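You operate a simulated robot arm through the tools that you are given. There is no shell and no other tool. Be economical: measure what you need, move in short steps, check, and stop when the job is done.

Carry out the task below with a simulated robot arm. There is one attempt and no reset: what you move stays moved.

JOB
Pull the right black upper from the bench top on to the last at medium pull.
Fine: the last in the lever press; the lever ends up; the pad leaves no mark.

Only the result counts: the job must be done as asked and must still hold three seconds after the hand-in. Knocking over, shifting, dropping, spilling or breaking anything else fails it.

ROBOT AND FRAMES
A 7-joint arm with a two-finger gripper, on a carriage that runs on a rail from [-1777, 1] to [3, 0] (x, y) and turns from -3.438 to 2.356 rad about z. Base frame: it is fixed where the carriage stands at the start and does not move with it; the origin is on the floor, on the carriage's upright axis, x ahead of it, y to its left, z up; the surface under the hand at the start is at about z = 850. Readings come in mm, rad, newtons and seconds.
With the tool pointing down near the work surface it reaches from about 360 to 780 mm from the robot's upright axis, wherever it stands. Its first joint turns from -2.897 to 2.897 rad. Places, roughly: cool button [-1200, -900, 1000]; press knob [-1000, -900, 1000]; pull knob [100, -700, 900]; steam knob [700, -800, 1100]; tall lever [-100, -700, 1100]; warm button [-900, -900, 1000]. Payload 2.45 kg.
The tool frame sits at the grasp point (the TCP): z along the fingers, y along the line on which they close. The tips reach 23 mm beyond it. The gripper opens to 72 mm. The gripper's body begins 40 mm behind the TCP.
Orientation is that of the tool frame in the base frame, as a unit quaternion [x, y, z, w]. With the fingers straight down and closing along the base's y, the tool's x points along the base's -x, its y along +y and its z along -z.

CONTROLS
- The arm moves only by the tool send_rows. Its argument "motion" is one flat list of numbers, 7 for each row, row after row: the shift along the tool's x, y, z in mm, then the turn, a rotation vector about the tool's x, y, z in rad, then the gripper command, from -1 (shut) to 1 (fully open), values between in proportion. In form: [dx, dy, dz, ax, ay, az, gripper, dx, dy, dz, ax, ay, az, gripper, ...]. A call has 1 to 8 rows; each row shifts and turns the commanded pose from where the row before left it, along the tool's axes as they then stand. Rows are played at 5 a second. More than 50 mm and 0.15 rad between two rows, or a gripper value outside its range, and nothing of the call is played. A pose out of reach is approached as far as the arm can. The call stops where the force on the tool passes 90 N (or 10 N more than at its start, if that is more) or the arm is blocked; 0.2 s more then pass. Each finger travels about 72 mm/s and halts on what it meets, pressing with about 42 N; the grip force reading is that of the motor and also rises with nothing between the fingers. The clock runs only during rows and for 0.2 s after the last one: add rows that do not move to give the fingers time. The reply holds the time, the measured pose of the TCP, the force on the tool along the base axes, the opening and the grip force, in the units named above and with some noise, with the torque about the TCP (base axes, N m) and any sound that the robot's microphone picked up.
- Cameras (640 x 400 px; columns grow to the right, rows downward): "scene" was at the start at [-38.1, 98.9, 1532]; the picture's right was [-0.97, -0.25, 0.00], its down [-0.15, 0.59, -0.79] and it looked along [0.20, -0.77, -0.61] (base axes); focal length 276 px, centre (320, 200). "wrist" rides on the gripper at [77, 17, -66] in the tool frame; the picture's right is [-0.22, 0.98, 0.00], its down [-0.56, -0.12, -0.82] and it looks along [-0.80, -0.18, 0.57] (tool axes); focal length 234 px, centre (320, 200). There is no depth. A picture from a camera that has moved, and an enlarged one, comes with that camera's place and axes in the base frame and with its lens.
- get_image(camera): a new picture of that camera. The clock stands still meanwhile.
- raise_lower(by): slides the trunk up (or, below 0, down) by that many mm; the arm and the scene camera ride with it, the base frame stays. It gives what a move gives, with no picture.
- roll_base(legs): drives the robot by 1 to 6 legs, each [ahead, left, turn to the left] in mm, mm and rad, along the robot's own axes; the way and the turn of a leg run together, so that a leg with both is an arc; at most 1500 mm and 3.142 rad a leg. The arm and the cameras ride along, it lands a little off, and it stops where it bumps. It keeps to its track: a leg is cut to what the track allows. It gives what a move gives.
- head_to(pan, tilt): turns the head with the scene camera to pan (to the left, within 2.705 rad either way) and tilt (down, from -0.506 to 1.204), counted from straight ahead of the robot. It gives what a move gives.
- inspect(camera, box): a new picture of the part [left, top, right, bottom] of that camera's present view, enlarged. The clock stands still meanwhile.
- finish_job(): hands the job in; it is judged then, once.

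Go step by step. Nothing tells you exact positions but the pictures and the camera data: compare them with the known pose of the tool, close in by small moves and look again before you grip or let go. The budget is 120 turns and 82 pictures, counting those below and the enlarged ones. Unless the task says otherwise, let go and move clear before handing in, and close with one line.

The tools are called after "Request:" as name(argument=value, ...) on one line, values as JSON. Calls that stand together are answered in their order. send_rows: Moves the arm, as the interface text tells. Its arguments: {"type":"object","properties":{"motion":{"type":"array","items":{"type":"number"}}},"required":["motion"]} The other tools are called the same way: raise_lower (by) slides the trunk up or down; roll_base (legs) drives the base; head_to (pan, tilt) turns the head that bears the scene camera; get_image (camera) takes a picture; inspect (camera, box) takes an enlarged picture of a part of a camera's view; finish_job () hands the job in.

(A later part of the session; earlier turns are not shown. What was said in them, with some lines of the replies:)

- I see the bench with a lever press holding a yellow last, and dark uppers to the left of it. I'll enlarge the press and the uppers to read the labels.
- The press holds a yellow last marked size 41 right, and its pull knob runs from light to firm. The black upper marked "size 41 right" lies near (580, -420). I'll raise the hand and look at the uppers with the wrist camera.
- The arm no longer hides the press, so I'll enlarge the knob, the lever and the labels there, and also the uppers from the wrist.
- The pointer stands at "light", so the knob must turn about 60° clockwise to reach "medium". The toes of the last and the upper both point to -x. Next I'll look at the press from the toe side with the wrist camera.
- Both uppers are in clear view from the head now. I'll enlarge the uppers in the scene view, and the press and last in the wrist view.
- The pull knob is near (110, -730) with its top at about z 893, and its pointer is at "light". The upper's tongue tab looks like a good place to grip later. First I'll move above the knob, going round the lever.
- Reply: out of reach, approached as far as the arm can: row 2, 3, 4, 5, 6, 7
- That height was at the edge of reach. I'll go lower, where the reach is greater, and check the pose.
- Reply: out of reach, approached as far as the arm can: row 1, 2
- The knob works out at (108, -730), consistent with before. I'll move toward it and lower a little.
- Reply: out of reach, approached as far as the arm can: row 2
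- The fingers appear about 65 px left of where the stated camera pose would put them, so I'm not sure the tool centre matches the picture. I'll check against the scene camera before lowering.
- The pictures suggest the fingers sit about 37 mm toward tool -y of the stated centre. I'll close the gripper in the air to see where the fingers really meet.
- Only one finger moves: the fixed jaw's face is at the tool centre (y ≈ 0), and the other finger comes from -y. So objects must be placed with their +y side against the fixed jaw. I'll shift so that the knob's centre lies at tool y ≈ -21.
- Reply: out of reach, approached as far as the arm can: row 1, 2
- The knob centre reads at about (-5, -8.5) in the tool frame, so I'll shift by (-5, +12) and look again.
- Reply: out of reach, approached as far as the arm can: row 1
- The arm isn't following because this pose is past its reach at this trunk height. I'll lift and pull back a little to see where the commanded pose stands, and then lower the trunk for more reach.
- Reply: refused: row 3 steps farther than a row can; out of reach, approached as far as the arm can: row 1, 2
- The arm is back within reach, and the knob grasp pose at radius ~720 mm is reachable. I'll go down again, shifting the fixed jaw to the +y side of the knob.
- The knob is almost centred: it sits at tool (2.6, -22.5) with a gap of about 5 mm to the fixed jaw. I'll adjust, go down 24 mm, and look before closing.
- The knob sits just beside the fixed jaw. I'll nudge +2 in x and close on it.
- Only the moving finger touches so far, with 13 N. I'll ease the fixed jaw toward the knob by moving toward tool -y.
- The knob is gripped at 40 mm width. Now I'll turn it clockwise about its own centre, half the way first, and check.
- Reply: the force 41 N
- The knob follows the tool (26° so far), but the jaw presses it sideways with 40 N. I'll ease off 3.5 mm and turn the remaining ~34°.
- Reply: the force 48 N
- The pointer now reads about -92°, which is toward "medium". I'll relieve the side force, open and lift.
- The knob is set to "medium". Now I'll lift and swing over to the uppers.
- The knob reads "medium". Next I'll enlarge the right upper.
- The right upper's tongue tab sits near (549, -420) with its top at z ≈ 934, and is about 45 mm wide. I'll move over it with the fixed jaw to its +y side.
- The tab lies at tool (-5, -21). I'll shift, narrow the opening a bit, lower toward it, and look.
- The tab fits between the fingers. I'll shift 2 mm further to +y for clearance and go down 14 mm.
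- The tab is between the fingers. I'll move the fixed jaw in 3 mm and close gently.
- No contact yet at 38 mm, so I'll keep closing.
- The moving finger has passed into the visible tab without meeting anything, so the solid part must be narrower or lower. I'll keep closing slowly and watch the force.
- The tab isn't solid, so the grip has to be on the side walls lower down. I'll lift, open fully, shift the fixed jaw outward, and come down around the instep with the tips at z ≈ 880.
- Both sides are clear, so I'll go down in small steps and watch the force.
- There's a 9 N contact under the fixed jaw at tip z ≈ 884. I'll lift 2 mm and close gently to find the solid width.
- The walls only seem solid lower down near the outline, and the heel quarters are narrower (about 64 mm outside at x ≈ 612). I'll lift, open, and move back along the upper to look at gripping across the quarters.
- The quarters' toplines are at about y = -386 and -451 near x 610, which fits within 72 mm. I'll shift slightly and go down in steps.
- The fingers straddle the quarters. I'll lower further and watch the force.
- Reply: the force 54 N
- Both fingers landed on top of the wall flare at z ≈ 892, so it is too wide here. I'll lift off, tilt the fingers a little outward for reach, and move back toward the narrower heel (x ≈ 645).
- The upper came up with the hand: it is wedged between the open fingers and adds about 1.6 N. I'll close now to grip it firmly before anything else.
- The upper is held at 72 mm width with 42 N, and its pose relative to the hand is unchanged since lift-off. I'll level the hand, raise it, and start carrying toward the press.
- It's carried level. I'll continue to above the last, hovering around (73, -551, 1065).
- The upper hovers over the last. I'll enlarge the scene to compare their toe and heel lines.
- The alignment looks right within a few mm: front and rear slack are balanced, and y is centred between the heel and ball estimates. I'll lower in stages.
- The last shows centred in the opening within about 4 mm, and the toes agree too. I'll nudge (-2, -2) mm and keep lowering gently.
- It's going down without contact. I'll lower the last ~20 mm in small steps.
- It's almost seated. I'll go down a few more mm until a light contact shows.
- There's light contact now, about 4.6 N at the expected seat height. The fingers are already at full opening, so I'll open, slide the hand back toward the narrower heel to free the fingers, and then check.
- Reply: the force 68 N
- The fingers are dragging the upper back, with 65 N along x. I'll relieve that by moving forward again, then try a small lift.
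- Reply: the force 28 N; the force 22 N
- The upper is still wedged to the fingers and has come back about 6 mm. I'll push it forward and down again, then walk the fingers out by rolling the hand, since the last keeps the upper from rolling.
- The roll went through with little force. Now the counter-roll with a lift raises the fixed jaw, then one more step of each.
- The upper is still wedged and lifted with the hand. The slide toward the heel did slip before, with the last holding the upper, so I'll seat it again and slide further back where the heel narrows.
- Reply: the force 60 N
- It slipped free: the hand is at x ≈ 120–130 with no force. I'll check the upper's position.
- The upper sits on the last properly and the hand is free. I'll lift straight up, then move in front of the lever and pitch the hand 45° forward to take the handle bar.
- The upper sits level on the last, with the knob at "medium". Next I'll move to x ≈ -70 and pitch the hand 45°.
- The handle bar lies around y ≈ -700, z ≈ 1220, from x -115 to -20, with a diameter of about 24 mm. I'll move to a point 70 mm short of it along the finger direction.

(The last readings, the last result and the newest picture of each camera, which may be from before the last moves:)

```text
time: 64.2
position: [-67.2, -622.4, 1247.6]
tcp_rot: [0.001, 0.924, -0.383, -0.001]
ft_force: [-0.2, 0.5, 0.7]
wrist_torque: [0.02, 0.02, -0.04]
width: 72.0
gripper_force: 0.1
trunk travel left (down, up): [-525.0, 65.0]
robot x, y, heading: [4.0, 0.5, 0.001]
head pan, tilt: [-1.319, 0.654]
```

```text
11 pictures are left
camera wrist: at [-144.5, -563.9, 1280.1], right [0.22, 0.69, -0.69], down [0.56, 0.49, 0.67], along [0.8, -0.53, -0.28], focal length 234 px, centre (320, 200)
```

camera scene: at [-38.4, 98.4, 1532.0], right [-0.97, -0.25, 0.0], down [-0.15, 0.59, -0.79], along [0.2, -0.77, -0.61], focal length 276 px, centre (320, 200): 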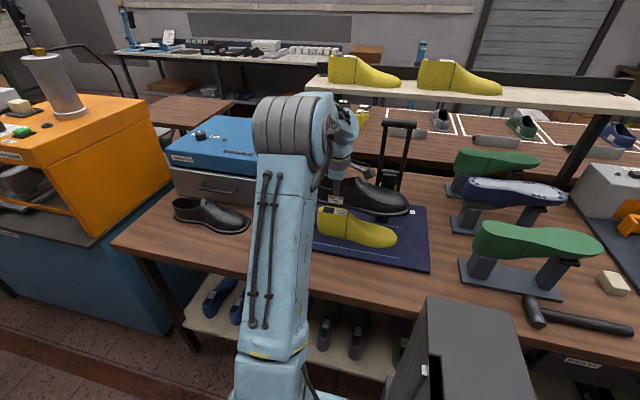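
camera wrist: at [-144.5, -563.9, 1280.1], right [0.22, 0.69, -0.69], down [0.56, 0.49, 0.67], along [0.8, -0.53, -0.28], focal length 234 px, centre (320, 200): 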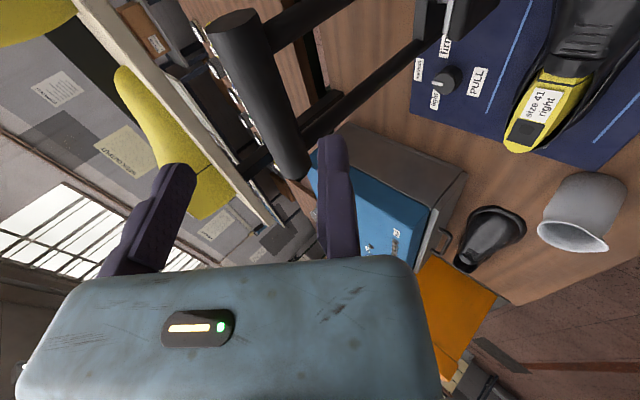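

The bar is at tool y ≈ -29 and 59 mm ahead. I'll advance 56 mm, then bring the fixed jaw near the bar and close.

Request:
send_rows(motion=[0, 0, 20, 0, 0, 0, 1, 0, 0, 20, 0, 0, 0, 1, 0, 0, 16, 0, 0, 0, 1, 0, -6, 0, 0, 0, 0, 1, 0, -6, 0, 0, 0, 0, 1, 0, 0, 0, 0, 0, 0, 1])

Request:
get_image(camera="wrist")

```text
time: 65.6
position: [-68.3, -670.0, 1215.0]
tcp_rot: [0.002, 0.924, -0.383, -0.001]
ft_force: [-0.2, -0.1, 0.0]
wrist_torque: [0.0, -0.05, 0.03]
width: 71.9
gripper_force: 0.0
trunk travel left (down, up): [-525.0, 65.0]
robot x, y, heading: [-2.3, -2.8, -0.001]
head pan, tilt: [-1.319, 0.654]
```

```text
10 pictures are left
camera wrist: at [-145.3, -611.1, 1250.0], right [0.22, 0.69, -0.69], down [0.56, 0.49, 0.67], along [0.8, -0.53, -0.28], focal length 234 px, centre (320, 200)
```

wrist: 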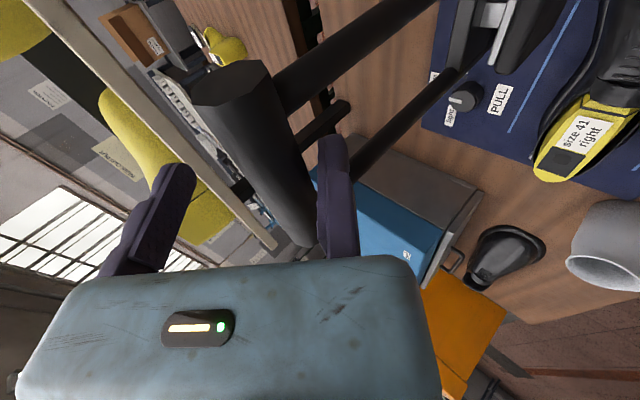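

The bar is between the fingers, so I'll close on it.

Request:
send_rows(motion=[0, 0, 0, 0, 0, 0, 0.3, 0, 0, 0, 0, 0, 0, 0, 0, 0, 0, 0, 0, 0, -0.3, 0, 0, 0, 0, 0, 0, -0.6, 0, 0, 0, 0, 0, 0, -0.6])

```text
time: 66.8
position: [-68.5, -669.5, 1216.7]
tcp_rot: [0.001, 0.923, -0.385, 0.0]
ft_force: [-1.1, -3.2, 9.1]
wrist_torque: [-0.31, 0.11, -0.01]
width: 25.6
gripper_force: 45.1
trunk travel left (down, up): [-525.0, 65.0]
robot x, y, heading: [-3.0, -1.2, -0.0]
head pan, tilt: [-1.319, 0.654]
```

The bar is gripped at 25.6 mm. I'll pull along the expected arc, a pivot near (y -690, z 943) with radius ~280 mm, in small steps while reading forces.

Request:
send_rows(motion=[0, 10.4, -9.3, 0, 0, 0, -0.6, 0, 10.9, -8.8, 0, 0, 0, -0.6, 0, 11.3, -8.2, 0, 0, 0, -0.6, 0, 11.7, -7.7, 0, 0, 0, -0.6, 0, 0, 0, 0, 0, 0, -0.6])

```text
time: 68.0
position: [-68.2, -613.7, 1208.1]
tcp_rot: [0.001, 0.923, -0.384, -0.001]
ft_force: [3.3, 3.8, 12.8]
wrist_torque: [-0.06, 0.05, 0.09]
width: 25.9
gripper_force: 44.7
trunk travel left (down, up): [-525.0, 65.0]
robot x, y, heading: [-0.4, 1.1, 0.005]
head pan, tilt: [-1.319, 0.654]
```

The lever follows with little force, so I'll continue along the arc.

Request:
send_rows(motion=[0, 12.05, -7.1, 0, 0, 0, -0.6, 0, 12.4, -6.4, 0, 0, 0, -0.6, 0, 12.65, -5.9, 0, 0, 0, -0.6, 0, 13, -5.2, 0, 0, 0, -0.6, 0, 13.3, -4.5, 0, 0, 0, -0.6, 0, 13.4, -3.8, 0, 0, 0, -0.6, 0, 13.6, -3.2, 0, 0, 0, -0.6])

Request:
inspect(camera="scene", box=[290, 110, 450, 260])

```text
time: 69.6
position: [-67.8, -522.8, 1169.4]
tcp_rot: [0.001, 0.923, -0.384, -0.002]
ft_force: [-1.8, 1.8, 1.9]
wrist_torque: [-0.18, -0.15, -0.09]
width: 25.4
gripper_force: 45.3
trunk travel left (down, up): [-525.0, 65.0]
robot x, y, heading: [0.4, -1.9, 0.0]
head pan, tilt: [-1.319, 0.654]
```

```text
2.67 times, centred on (370, 185) of scene
camera zoom: at [-38.3, 99.2, 1532.0], right [-0.97, -0.25, 0.0], down [-0.15, 0.59, -0.79], along [0.2, -0.77, -0.61], focal length 737 px, centre (187, 240)
```

zoom: 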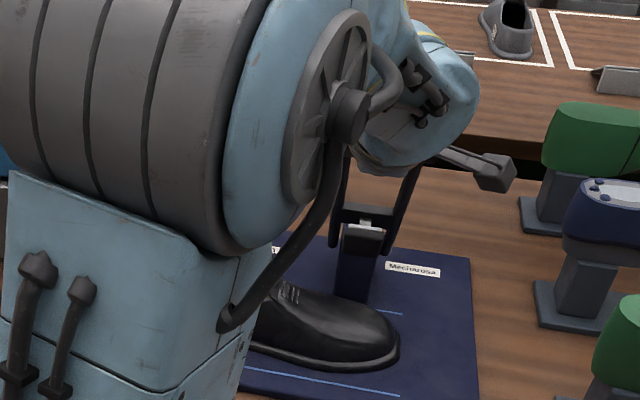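

The lever and pad swing forward together, about 34° so far. I'll look closer at the pad before pressing.

Request:
inspect(camera="scene", box=[360, 180, 410, 240])

```text
6.67 times, centred on (385, 210) of scene
camera zoom: at [-38.3, 99.2, 1532.0], right [-0.97, -0.25, 0.0], down [-0.15, 0.59, -0.79], along [0.2, -0.77, -0.61], focal length 1843 px, centre (-113, 133)
```

zoom: 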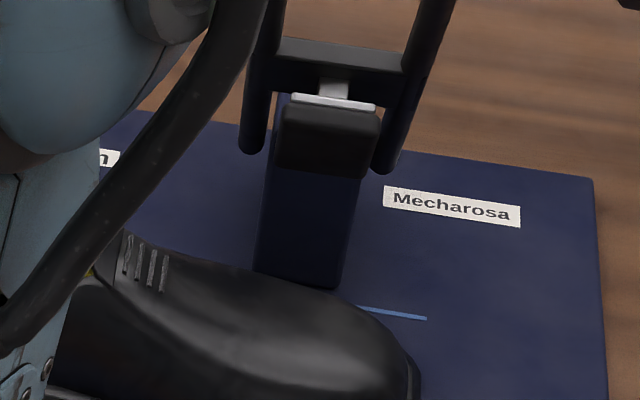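

I'll continue in shorter stages, watching for the pad making contact.

Request:
send_rows(motion=[0, 13.8, -2.5, 0, 0, 0, -0.6, 0, 13.9, -1.8, 0, 0, 0, -0.6, 0, 14, -1.1, 0, 0, 0, -0.6, 0, 14, -0.4, 0, 0, 0, -0.6])

Request:
send_rows(motion=[0, 14, 0.3, 0, 0, 0, -0.6, 0, 14, 0.95, 0, 0, 0, -0.6])

```text
time: 70.6
position: [-67.2, -480.2, 1134.9]
tcp_rot: [0.001, 0.924, -0.383, 0.0]
ft_force: [-1.3, 1.6, -0.5]
wrist_torque: [-0.17, -0.11, -0.04]
width: 25.6
gripper_force: 45.1
trunk travel left (down, up): [-525.0, 65.0]
robot x, y, heading: [-3.3, -2.4, 0.002]
head pan, tilt: [-1.319, 0.654]
```

```text
time: 71.2
position: [-66.4, -461.8, 1112.9]
tcp_rot: [0.001, 0.924, -0.382, 0.0]
ft_force: [-12.6, 2.5, -1.7]
wrist_torque: [0.25, -0.71, 0.92]
width: 25.6
gripper_force: 45.0
trunk travel left (down, up): [-525.0, 65.0]
robot x, y, heading: [-1.9, -3.4, 0.003]
head pan, tilt: [-1.319, 0.654]
```

Request:
send_rows(motion=[0, 13.9, 1.7, 0, 0, 0, -0.6, 0, 13.8, 2.3, 0, 0, 0, -0.6])

Request:
inspect(camera="scene", box=[290, 110, 450, 260])

```text
time: 71.8
position: [-66.6, -448.0, 1093.9]
tcp_rot: [0.0, 0.925, -0.381, 0.001]
ft_force: [0.6, 4.9, 2.7]
wrist_torque: [-0.43, -0.66, 0.55]
width: 25.4
gripper_force: 45.2
out of reach, approached as far as the arm can: row 2
trunk travel left (down, up): [-525.0, 65.0]
robot x, y, heading: [-2.3, -1.5, 0.002]
head pan, tilt: [-1.319, 0.654]
```

```text
2.67 times, centred on (370, 185) of scene
camera zoom: at [-38.0, 99.8, 1532.0], right [-0.97, -0.25, 0.0], down [-0.15, 0.59, -0.79], along [0.2, -0.77, -0.61], focal length 737 px, centre (187, 240)
```

zoom: 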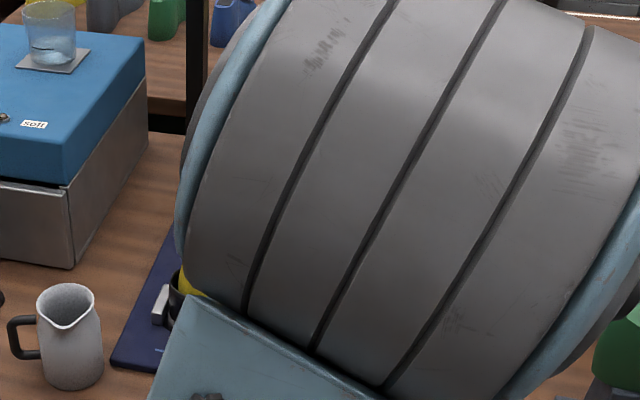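

The hand is now too close to the body at this pitch. I'll rotate it toward vertical about the bar, letting the bar turn in the grip.

Request:
send_rows(motion=[0, -0.5, -1.7, -0.13, 0, 0, -0.6, 0, -0.5, -1.7, -0.13, 0, 0, -0.6, 0, -0.5, -1.7, -0.13, 0, 0, -0.6, 0, -0.5, -1.7, -0.13, 0, 0, -0.6, 0, 0, 0, 0, 0, 0, -0.6])

```text
time: 72.7
position: [-85.1, -437.6, 1091.7]
tcp_rot: [0.035, 0.98, -0.195, 0.013]
ft_force: [27.4, 13.2, 5.3]
wrist_torque: [-0.23, -0.03, 1.3]
width: 27.4
gripper_force: 9.4
out of reach, approached as far as the arm can: row 1
trunk travel left (down, up): [-525.0, 65.0]
robot x, y, heading: [2.6, -4.2, 0.01]
head pan, tilt: [-1.319, 0.654]
stopped in row 4: the force on the tool passed its limit at 100 N (the readings are from after the stop); the commanded pose is now the measured one
```

The force passed its limit and the hand shifted sideways, so I'll look before going on.

Request:
get_image(camera="wrist")

```text
6 pictures are left
camera wrist: at [-162.9, -391.8, 1142.9], right [0.29, 0.89, -0.36], down [0.54, 0.16, 0.83], along [0.79, -0.44, -0.43], focal length 234 px, centre (320, 200)
```

wrist: 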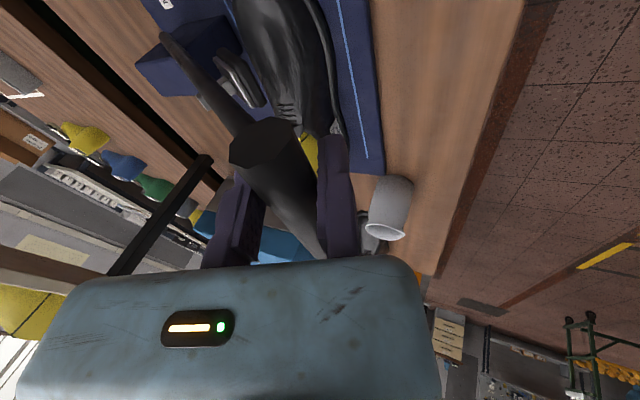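

The bar is still held and the lever is at about 57°. I'll correct the small yaw and continue down in small steps.

Request:
send_rows(motion=[0, 0, 0, 0, 0, -0.07, -0.6, 0, 0, 0, 0, 0, 0, -0.6, 0, 7.3, 5.75, 0, 0, 0, -0.6, 0, 7.3, 5.75, 0, 0, 0, -0.6, 0, 0, 0, 0, 0, 0, -0.6])

```text
time: 73.9
position: [-88.8, -428.3, 1076.2]
tcp_rot: [0.004, 0.981, -0.196, 0.004]
ft_force: [40.4, 9.2, 2.9]
wrist_torque: [-0.41, 1.03, 0.88]
width: 25.3
gripper_force: 44.5
trunk travel left (down, up): [-525.0, 65.0]
robot x, y, heading: [-1.4, -0.1, 0.006]
head pan, tilt: [-1.319, 0.654]
```

A 40 N side load has built up along x. I'll ease 8 mm toward +x and continue.

Request:
send_rows(motion=[-4, 0, 0, 0, 0, 0, -0.6, -4, 0, 0, 0, 0, 0, -0.6, 0, 7.1, 6.5, 0, 0, 0, -0.6, 0, 7, 6.9, 0, 0, 0, -0.6, 0, 0, 0, 0, 0, 0, -0.6])

```text
time: 75.1
position: [-86.8, -419.7, 1059.3]
tcp_rot: [0.008, 0.98, -0.197, 0.003]
ft_force: [-3.8, 9.6, 3.2]
wrist_torque: [-0.37, 1.52, 0.0]
width: 25.7
gripper_force: 44.5
trunk travel left (down, up): [-525.0, 65.0]
robot x, y, heading: [0.6, 1.6, 0.003]
head pan, tilt: [-1.319, 0.654]
```

Request:
send_rows(motion=[0, 10.5, 9.7, 0, 0, 0, -0.6, 0, 9.6, 10.4, 0, 0, 0, -0.6, 0, 0, 0, 0, 0, 0, -0.6])

```text
time: 75.9
position: [-86.6, -409.6, 1032.8]
tcp_rot: [0.009, 0.98, -0.197, 0.004]
ft_force: [-17.7, 21.8, 4.2]
wrist_torque: [-0.18, 0.84, 0.14]
width: 25.5
gripper_force: 44.8
trunk travel left (down, up): [-525.0, 65.0]
robot x, y, heading: [1.4, -0.2, 0.002]
head pan, tilt: [-1.319, 0.654]
```

I'll relieve the y load by 4 mm and turn the hand a bit more upright about the bar.

Request:
send_rows(motion=[0, 3.5, -1.5, 0, 0, 0, -0.6, 0, -0.3, -1.3, -0.1, 0, 0, -0.6, 0, -0.3, -1.3, -0.1, 0, 0, -0.6, 0, 0, 0, 0, 0, 0, -0.6])

Request:
get_image(camera="wrist")

```text
time: 76.9
position: [-86.0, -408.0, 1034.8]
tcp_rot: [0.005, 0.995, -0.097, 0.005]
ft_force: [-16.3, -5.3, -3.4]
wrist_torque: [-0.24, 0.6, 0.23]
width: 25.7
gripper_force: 44.9
trunk travel left (down, up): [-525.0, 65.0]
robot x, y, heading: [-0.7, -1.4, 0.006]
head pan, tilt: [-1.319, 0.654]
```

```text
5 pictures are left
camera wrist: at [-164.1, -377.4, 1094.4], right [0.23, 0.96, -0.19], down [0.55, 0.03, 0.83], along [0.8, -0.29, -0.52], focal length 234 px, centre (320, 200)
```

wrist: 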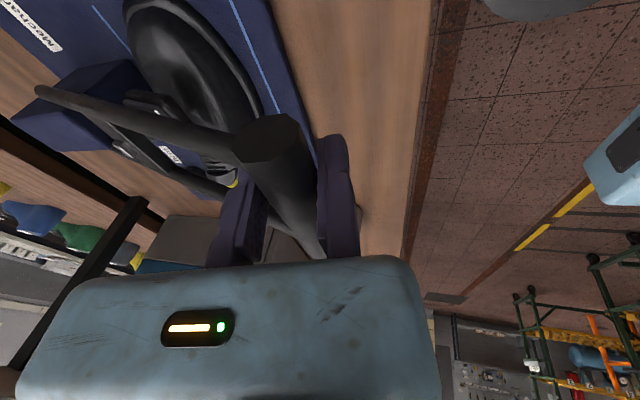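

The lever is about 70° down, with the pad close over the vamp. I'll continue slowly, watching for resistance.

Request:
send_rows(motion=[-2, 5, 8.5, 0, 0, 0, -0.6, -1, 4.4, 8.6, 0, 0, 0, -0.6, 0, 4, 8.7, 0, 0, 0, -0.6, 0, 0, 0, 0, 0, 0, -0.6])

```text
time: 77.9
position: [-85.8, -399.6, 1004.9]
tcp_rot: [0.008, 0.995, -0.098, 0.006]
ft_force: [-37.0, -4.4, -1.5]
wrist_torque: [-0.14, 0.24, 0.0]
width: 25.8
gripper_force: 45.4
trunk travel left (down, up): [-525.0, 65.0]
robot x, y, heading: [2.0, 0.2, 0.003]
head pan, tilt: [-1.319, 0.654]
```

Request:
send_rows(motion=[3, 3.2, 8.5, 0, 0, 0, -0.6, 2, 2.8, 8.6, 0, 0, 0, -0.6, 0, 0, 0, 0, 0, 0, -0.6])

```text
time: 78.7
position: [-84.5, -396.9, 988.5]
tcp_rot: [0.005, 0.995, -0.095, 0.006]
ft_force: [-4.1, 3.4, 3.0]
wrist_torque: [-0.12, -0.75, 0.7]
width: 25.4
gripper_force: 45.3
trunk travel left (down, up): [-525.0, 65.0]
robot x, y, heading: [-0.7, 2.2, 0.006]
head pan, tilt: [-1.319, 0.654]
```

Request:
send_rows(motion=[0, 2.4, 6.8, 0, 0, 0, -0.6, 0, 2.2, 6.8, 0, 0, 0, -0.6, 0, 0, 0, 0, 0, 0, -0.6])

```text
time: 79.5
position: [-83.8, -393.4, 975.4]
tcp_rot: [0.006, 0.995, -0.097, 0.006]
ft_force: [11.1, 4.7, 3.9]
wrist_torque: [-0.23, -0.47, 0.65]
width: 25.5
gripper_force: 45.0
trunk travel left (down, up): [-525.0, 65.0]
robot x, y, heading: [-0.7, -1.6, 0.004]
head pan, tilt: [-1.319, 0.654]
```

Request:
send_rows(motion=[0, 1.8, 6, 0, 0, 0, -0.6, 0, 1.6, 6, 0, 0, 0, -0.6, 0, 0, 0, 0, 0, 0, -0.6])

Request:
get_image(camera="wrist")

```text
time: 80.3
position: [-84.1, -393.7, 963.0]
tcp_rot: [0.006, 0.995, -0.096, 0.004]
ft_force: [17.1, -1.9, -5.1]
wrist_torque: [-0.06, 0.39, 0.76]
width: 25.5
gripper_force: 44.9
trunk travel left (down, up): [-525.0, 65.0]
robot x, y, heading: [3.9, 5.1, 0.004]
head pan, tilt: [-1.319, 0.654]
```

```text
4 pictures are left
camera wrist: at [-162.5, -362.9, 1022.5], right [0.23, 0.96, -0.19], down [0.55, 0.03, 0.83], along [0.8, -0.29, -0.52], focal length 234 px, centre (320, 200)
```

wrist: 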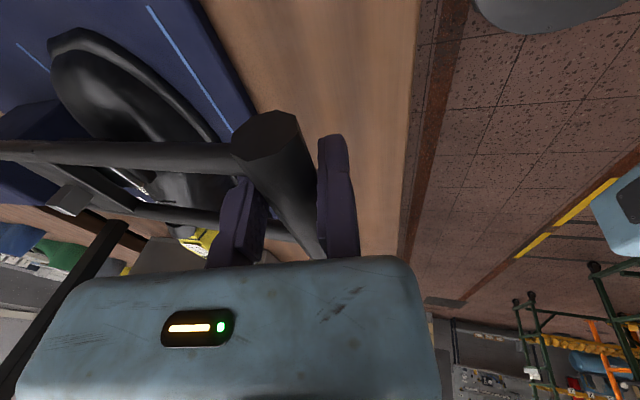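

Request:
send_rows(motion=[-2, 1, 5, 0, 0, 0, -0.6, 0, 0.9, 5, 0, 0, 0, -0.6, 0, 0, 0, 0, 0, 0, -0.6])

```text
time: 81.1
position: [-84.7, -392.4, 951.1]
tcp_rot: [0.007, 0.995, -0.097, 0.005]
ft_force: [6.1, 5.0, -12.2]
wrist_torque: [0.03, 1.02, 0.47]
width: 25.6
gripper_force: 45.2
trunk travel left (down, up): [-525.0, 65.0]
robot x, y, heading: [0.5, 1.8, 0.006]
head pan, tilt: [-1.319, 0.654]
```

Request:
send_rows(motion=[0, 0.6, 5, 0, 0, 0, -0.6, 0, 0.4, 5, 0, 0, 0, -0.6, 0, 0, 0, 0, 0, 0, -0.6])

```text
time: 81.9
position: [-84.1, -393.2, 943.3]
tcp_rot: [0.006, 0.995, -0.099, 0.004]
ft_force: [3.4, 16.9, 20.1]
wrist_torque: [-0.53, 0.15, 0.37]
width: 25.7
gripper_force: 45.4
trunk travel left (down, up): [-525.0, 65.0]
robot x, y, heading: [2.1, 2.1, 0.012]
head pan, tilt: [-1.319, 0.654]
```

Resistance has started: 20 N up, near horizontal. I'll press a few mm more to find the stop.

Request:
send_rows(motion=[0, 1.5, 3, 0, 0, 0, -0.6, 0, 0, 0, 0, 0, 0, -0.6])

Request:
inspect(camera="wrist", box=[0, 0, 340, 270])

```text
time: 82.5
position: [-84.1, -393.5, 940.5]
tcp_rot: [0.006, 0.995, -0.1, 0.004]
ft_force: [-2.4, 5.6, 42.2]
wrist_torque: [-0.57, 0.0, 0.45]
width: 25.8
gripper_force: 44.7
trunk travel left (down, up): [-525.0, 65.0]
robot x, y, heading: [0.4, 0.4, 0.009]
head pan, tilt: [-1.319, 0.654]
```

```text
1.48 times, centred on (170, 135) of wrist
camera zoom: at [-162.4, -361.8, 1000.6], right [0.23, 0.95, -0.19], down [0.55, 0.04, 0.83], along [0.8, -0.3, -0.52], focal length 347 px, centre (542, 296)
```

zoom: 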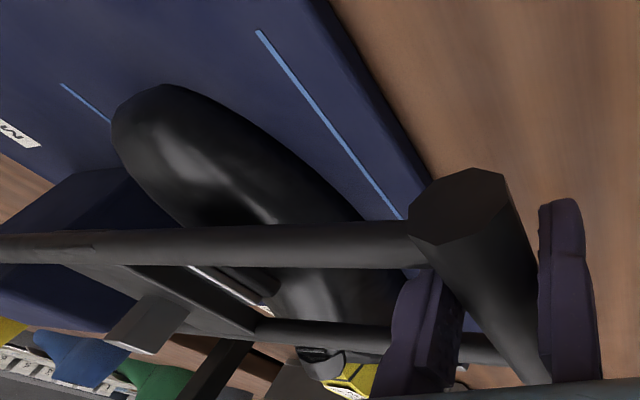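

The lasting margin has turned in under the last, so the pull has worked. I'll bring the lever back up along the same arc.

Request:
send_rows(motion=[0, -1.5, -7.8, 0, 0, 0, -0.6, 0, -1.5, -7.8, 0, 0, 0, -0.6, 0, -1.7, -7.8, 0, 0, 0, -0.6, 0, -2.8, -8.1, 0, 0, 0, -0.6, 0, -2.8, -8.1, 0, 0, 0, -0.6, 0, -2.8, -8.1, 0, 0, 0, -0.6])

Request:
send_rows(motion=[0, -3.5, -8.6, 0, 0, 0, -0.6, 0, -3.7, -8.6, 0, 0, 0, -0.6, 0, -3.9, -8.6, 0, 0, 0, -0.6, 0, -4.2, -8.6, 0, 0, 0, -0.6, 0, -4.5, -8.6, 0, 0, 0, -0.6, 0, 0, 0, 0, 0, 0, -0.6])

```text
time: 83.9
position: [-84.1, -396.4, 989.5]
tcp_rot: [0.006, 0.995, -0.097, 0.004]
ft_force: [-6.6, 2.8, 0.0]
wrist_torque: [0.29, -0.25, 0.44]
width: 25.7
gripper_force: 45.1
trunk travel left (down, up): [-525.0, 65.0]
robot x, y, heading: [1.9, 0.9, 0.006]
head pan, tilt: [-1.319, 0.654]
```

```text
time: 85.3
position: [-84.1, -407.7, 1035.1]
tcp_rot: [0.006, 0.995, -0.098, 0.006]
ft_force: [-3.7, 8.0, -1.7]
wrist_torque: [0.26, -0.57, 0.55]
width: 25.7
gripper_force: 45.2
trunk travel left (down, up): [-525.0, 65.0]
robot x, y, heading: [-3.2, 5.1, 0.008]
head pan, tilt: [-1.319, 0.654]
```

Request:
send_rows(motion=[0, -10.8, -16.8, 0, 0, 0, -0.6, 0, -11.9, -16.1, 0, 0, 0, -0.6, 0, -13, -15.2, 0, 0, 0, -0.6, 0, 0, 0, 0, 0, 0, -0.6])

Request:
send_rows(motion=[0, -14, -14.2, 0, 0, 0, -0.6, 0, -15, -13.2, 0, 0, 0, -0.6, 0, -16, -12.2, 0, 0, 0, -0.6, 0, 0, 0, 0, 0, 0, -0.6])

```text
time: 86.3
position: [-83.1, -431.7, 1090.1]
tcp_rot: [0.006, 0.995, -0.099, 0.005]
ft_force: [9.7, 28.3, 13.6]
wrist_torque: [0.0, -0.45, 0.7]
width: 25.6
gripper_force: 44.6
trunk travel left (down, up): [-525.0, 65.0]
robot x, y, heading: [2.0, 1.1, 0.009]
head pan, tilt: [-1.319, 0.654]
```

```text
time: 87.3
position: [-83.0, -469.2, 1137.6]
tcp_rot: [0.006, 0.995, -0.099, 0.005]
ft_force: [12.5, 10.5, 8.5]
wrist_torque: [-0.1, 0.07, 0.71]
width: 25.8
gripper_force: 44.7
trunk travel left (down, up): [-525.0, 65.0]
robot x, y, heading: [5.3, -0.8, 0.003]
head pan, tilt: [-1.319, 0.654]
```

Request:
send_rows(motion=[0, -16.7, -11, 0, 0, 0, -0.6, 0, -17.5, -9.8, 0, 0, 0, -0.6, 0, -18, -8.5, 0, 0, 0, -0.6, 0, -18.6, -7.3, 0, 0, 0, -0.6, 0, 0.2, 1.3, 0.1, 0, 0, -0.6, 0, 0.2, 1.3, 0.1, 0, 0, -0.6, 0, 0, 0, 0, 0, 0, -0.6])

```text
time: 88.9
position: [-85.5, -531.3, 1182.7]
tcp_rot: [0.007, 0.98, -0.197, 0.004]
ft_force: [11.6, 2.1, -2.0]
wrist_torque: [0.31, -0.18, 0.64]
width: 25.8
gripper_force: 44.8
trunk travel left (down, up): [-525.0, 65.0]
robot x, y, heading: [1.1, 0.0, 0.012]
head pan, tilt: [-1.319, 0.654]
```

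Request:
send_rows(motion=[0, 0.2, 1.3, 0.1, 0, 0, -0.6, 0, 0.2, 1.3, 0.1, 0, 0, -0.6, 0, 0.2, 1.3, 0.1, 0, 0, -0.6, 0, 0.2, 1.3, 0.1, 0, 0, -0.6, 0, 0, 0, 0, 0, 0, -0.6])

```text
time: 90.1
position: [-88.0, -534.0, 1178.8]
tcp_rot: [0.008, 0.922, -0.388, 0.002]
ft_force: [5.2, 2.9, -0.3]
wrist_torque: [0.23, 0.09, 0.65]
width: 25.7
gripper_force: 45.2
trunk travel left (down, up): [-525.0, 65.0]
robot x, y, heading: [1.4, -1.4, 0.002]
head pan, tilt: [-1.319, 0.654]
```

Request:
send_rows(motion=[0, -19.2, 5.7, 0, 0, 0, -0.6, 0, -18.7, 7.1, 0, 0, 0, -0.6, 0, -18.2, 8.4, 0, 0, 0, -0.6, 0, -17.5, 9.6, 0, 0, 0, -0.6, 0, 0, 0, 0, 0, 0, -0.6])

Request:
send_rows(motion=[0, -16.8, 10.9, 0, 0, 0, -0.6, 0, -16, 11.9, 0, 0, 0, -0.6, 0, -14, 12, 0, 0, 0, -0.6, 0, 0, 0, 0, 0, 0, -0.6])

```text
time: 91.3
position: [-86.5, -607.2, 1208.7]
tcp_rot: [0.007, 0.922, -0.387, 0.002]
ft_force: [8.1, -0.8, -0.1]
wrist_torque: [-0.35, 0.43, 0.47]
width: 25.5
gripper_force: 45.6
trunk travel left (down, up): [-525.0, 65.0]
robot x, y, heading: [2.1, 1.5, 0.005]
head pan, tilt: [-1.319, 0.654]
```

```text
time: 92.3
position: [-88.0, -669.6, 1216.1]
tcp_rot: [0.008, 0.922, -0.388, 0.003]
ft_force: [12.4, -1.9, -2.7]
wrist_torque: [-0.05, 0.08, 0.61]
width: 25.5
gripper_force: 45.2
trunk travel left (down, up): [-525.0, 65.0]
robot x, y, heading: [0.2, -0.1, 0.001]
head pan, tilt: [-1.319, 0.654]
```

The lever is back at its original position. I'll push 3 mm further to feel for its up stop.

Request:
send_rows(motion=[0, -2.1, 2.1, 0, 0, 0, -0.6, 0, 0, 0, 0, 0, 0, -0.6])

```text
time: 92.9
position: [-87.5, -668.7, 1216.9]
tcp_rot: [0.007, 0.922, -0.387, 0.003]
ft_force: [15.2, 0.1, -3.6]
wrist_torque: [0.4, 0.11, 0.72]
width: 25.6
gripper_force: 44.9
trunk travel left (down, up): [-525.0, 65.0]
robot x, y, heading: [1.0, -0.2, 0.004]
head pan, tilt: [-1.319, 0.654]
```

Request:
send_rows(motion=[0, -2.5, 2.5, 0, 0, 0, -0.6, 0, 0, 0, 0, 0, 0, -0.6])

```text
time: 93.5
position: [-88.1, -672.5, 1217.5]
tcp_rot: [0.006, 0.922, -0.387, 0.003]
ft_force: [13.9, 1.3, -5.1]
wrist_torque: [0.41, 0.09, 0.75]
width: 25.6
gripper_force: 44.9
trunk travel left (down, up): [-525.0, 65.0]
robot x, y, heading: [-0.3, 0.5, 0.003]
head pan, tilt: [-1.319, 0.654]
```

Request:
send_rows(motion=[-3, -2.8, 2.8, 0, 0, 0, -0.6, 0, -2.8, 2.8, 0, 0, 0, -0.6, 0, 0, 0, 0, 0, 0, -0.6])

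```text
time: 94.3
position: [-88.2, -675.3, 1216.3]
tcp_rot: [0.009, 0.923, -0.385, 0.002]
ft_force: [8.8, 41.2, -20.4]
wrist_torque: [0.12, 0.79, 0.23]
width: 25.5
gripper_force: 44.8
trunk travel left (down, up): [-525.0, 65.0]
robot x, y, heading: [-1.5, -2.3, 0.003]
head pan, tilt: [-1.319, 0.654]
```

The up stop is reached. I'll ease off, open, and withdraw along the fingers.

Request:
send_rows(motion=[0, 2.5, -2.5, 0, 0, 0, -0.6, 0, 0, 0, 0, 0, 0, 0, 0, 0, 0, 0, 0, 0, 0.6, 0, 0, 0, 0, 0, 0, 1, 0, 4, -2, 0, 0, 0, 1, 0, 5, -20, 0, 0, 0, 1, 0, 0, -35, 0, 0, 0, 1, 0, 0, -40, 0, 0, 0, 1])

Request:
send_rows(motion=[0, 25, -25, 0, 0, 0, 1, 0, 25, -25, 0, 0, 0, 1, -30, 0, 0, 0, 0, 0, 1, -40, 0, 0, 0, 0, 0, 1, -40, 0, 0, 0, 0, 0, 1, -40, 0, 0, 0, 0, 0, 1])

Request:
get_image(camera="scene")

```text
time: 96.1
position: [-86.8, -601.0, 1278.6]
tcp_rot: [0.008, 0.922, -0.388, 0.003]
ft_force: [-0.4, -0.3, -0.5]
wrist_torque: [0.02, -0.02, 0.0]
width: 71.9
gripper_force: 0.0
trunk travel left (down, up): [-525.0, 65.0]
robot x, y, heading: [1.9, 1.3, 0.006]
head pan, tilt: [-1.319, 0.654]
```

```text
time: 97.5
position: [65.4, -531.7, 1280.7]
tcp_rot: [0.008, 0.922, -0.387, 0.003]
ft_force: [-0.8, -0.1, 0.7]
wrist_torque: [0.0, 0.0, -0.05]
width: 71.9
gripper_force: 0.1
trunk travel left (down, up): [-525.0, 65.0]
robot x, y, heading: [-0.2, 3.7, 0.006]
head pan, tilt: [-1.319, 0.654]
```

```text
2 pictures are left
camera scene: at [-38.4, 98.7, 1532.0], right [-0.97, -0.25, 0.0], down [-0.15, 0.59, -0.79], along [0.2, -0.77, -0.61], focal length 276 px, centre (320, 200)
```

scene: 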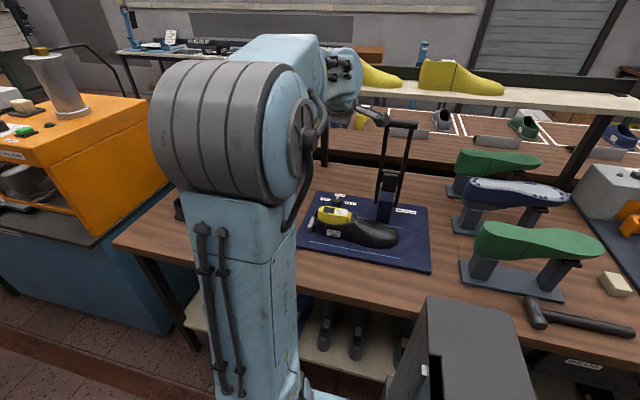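

Request:
inspect(camera="scene", box=[295, 110, 445, 275])

```text
2.42 times, centred on (370, 192) of scene
camera zoom: at [-38.4, 98.7, 1532.0], right [-0.97, -0.25, 0.0], down [-0.15, 0.59, -0.79], along [0.2, -0.77, -0.61], focal length 670 px, centre (199, 218)
```

zoom: 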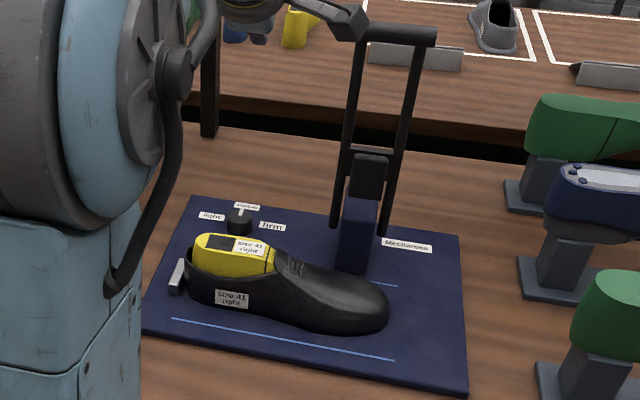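

The upper is drawn snugly on to the last with its margin turned under. The lever is up, the knob reads "medium", no mark shows and the hand is clear, so I'm handing in.

Request:
finish_job()

```text
The job is handed in.
```

The right black upper is pulled on to the last in the lever press at medium pull. The lever is back up, and I saw no pad mark in the last picture.
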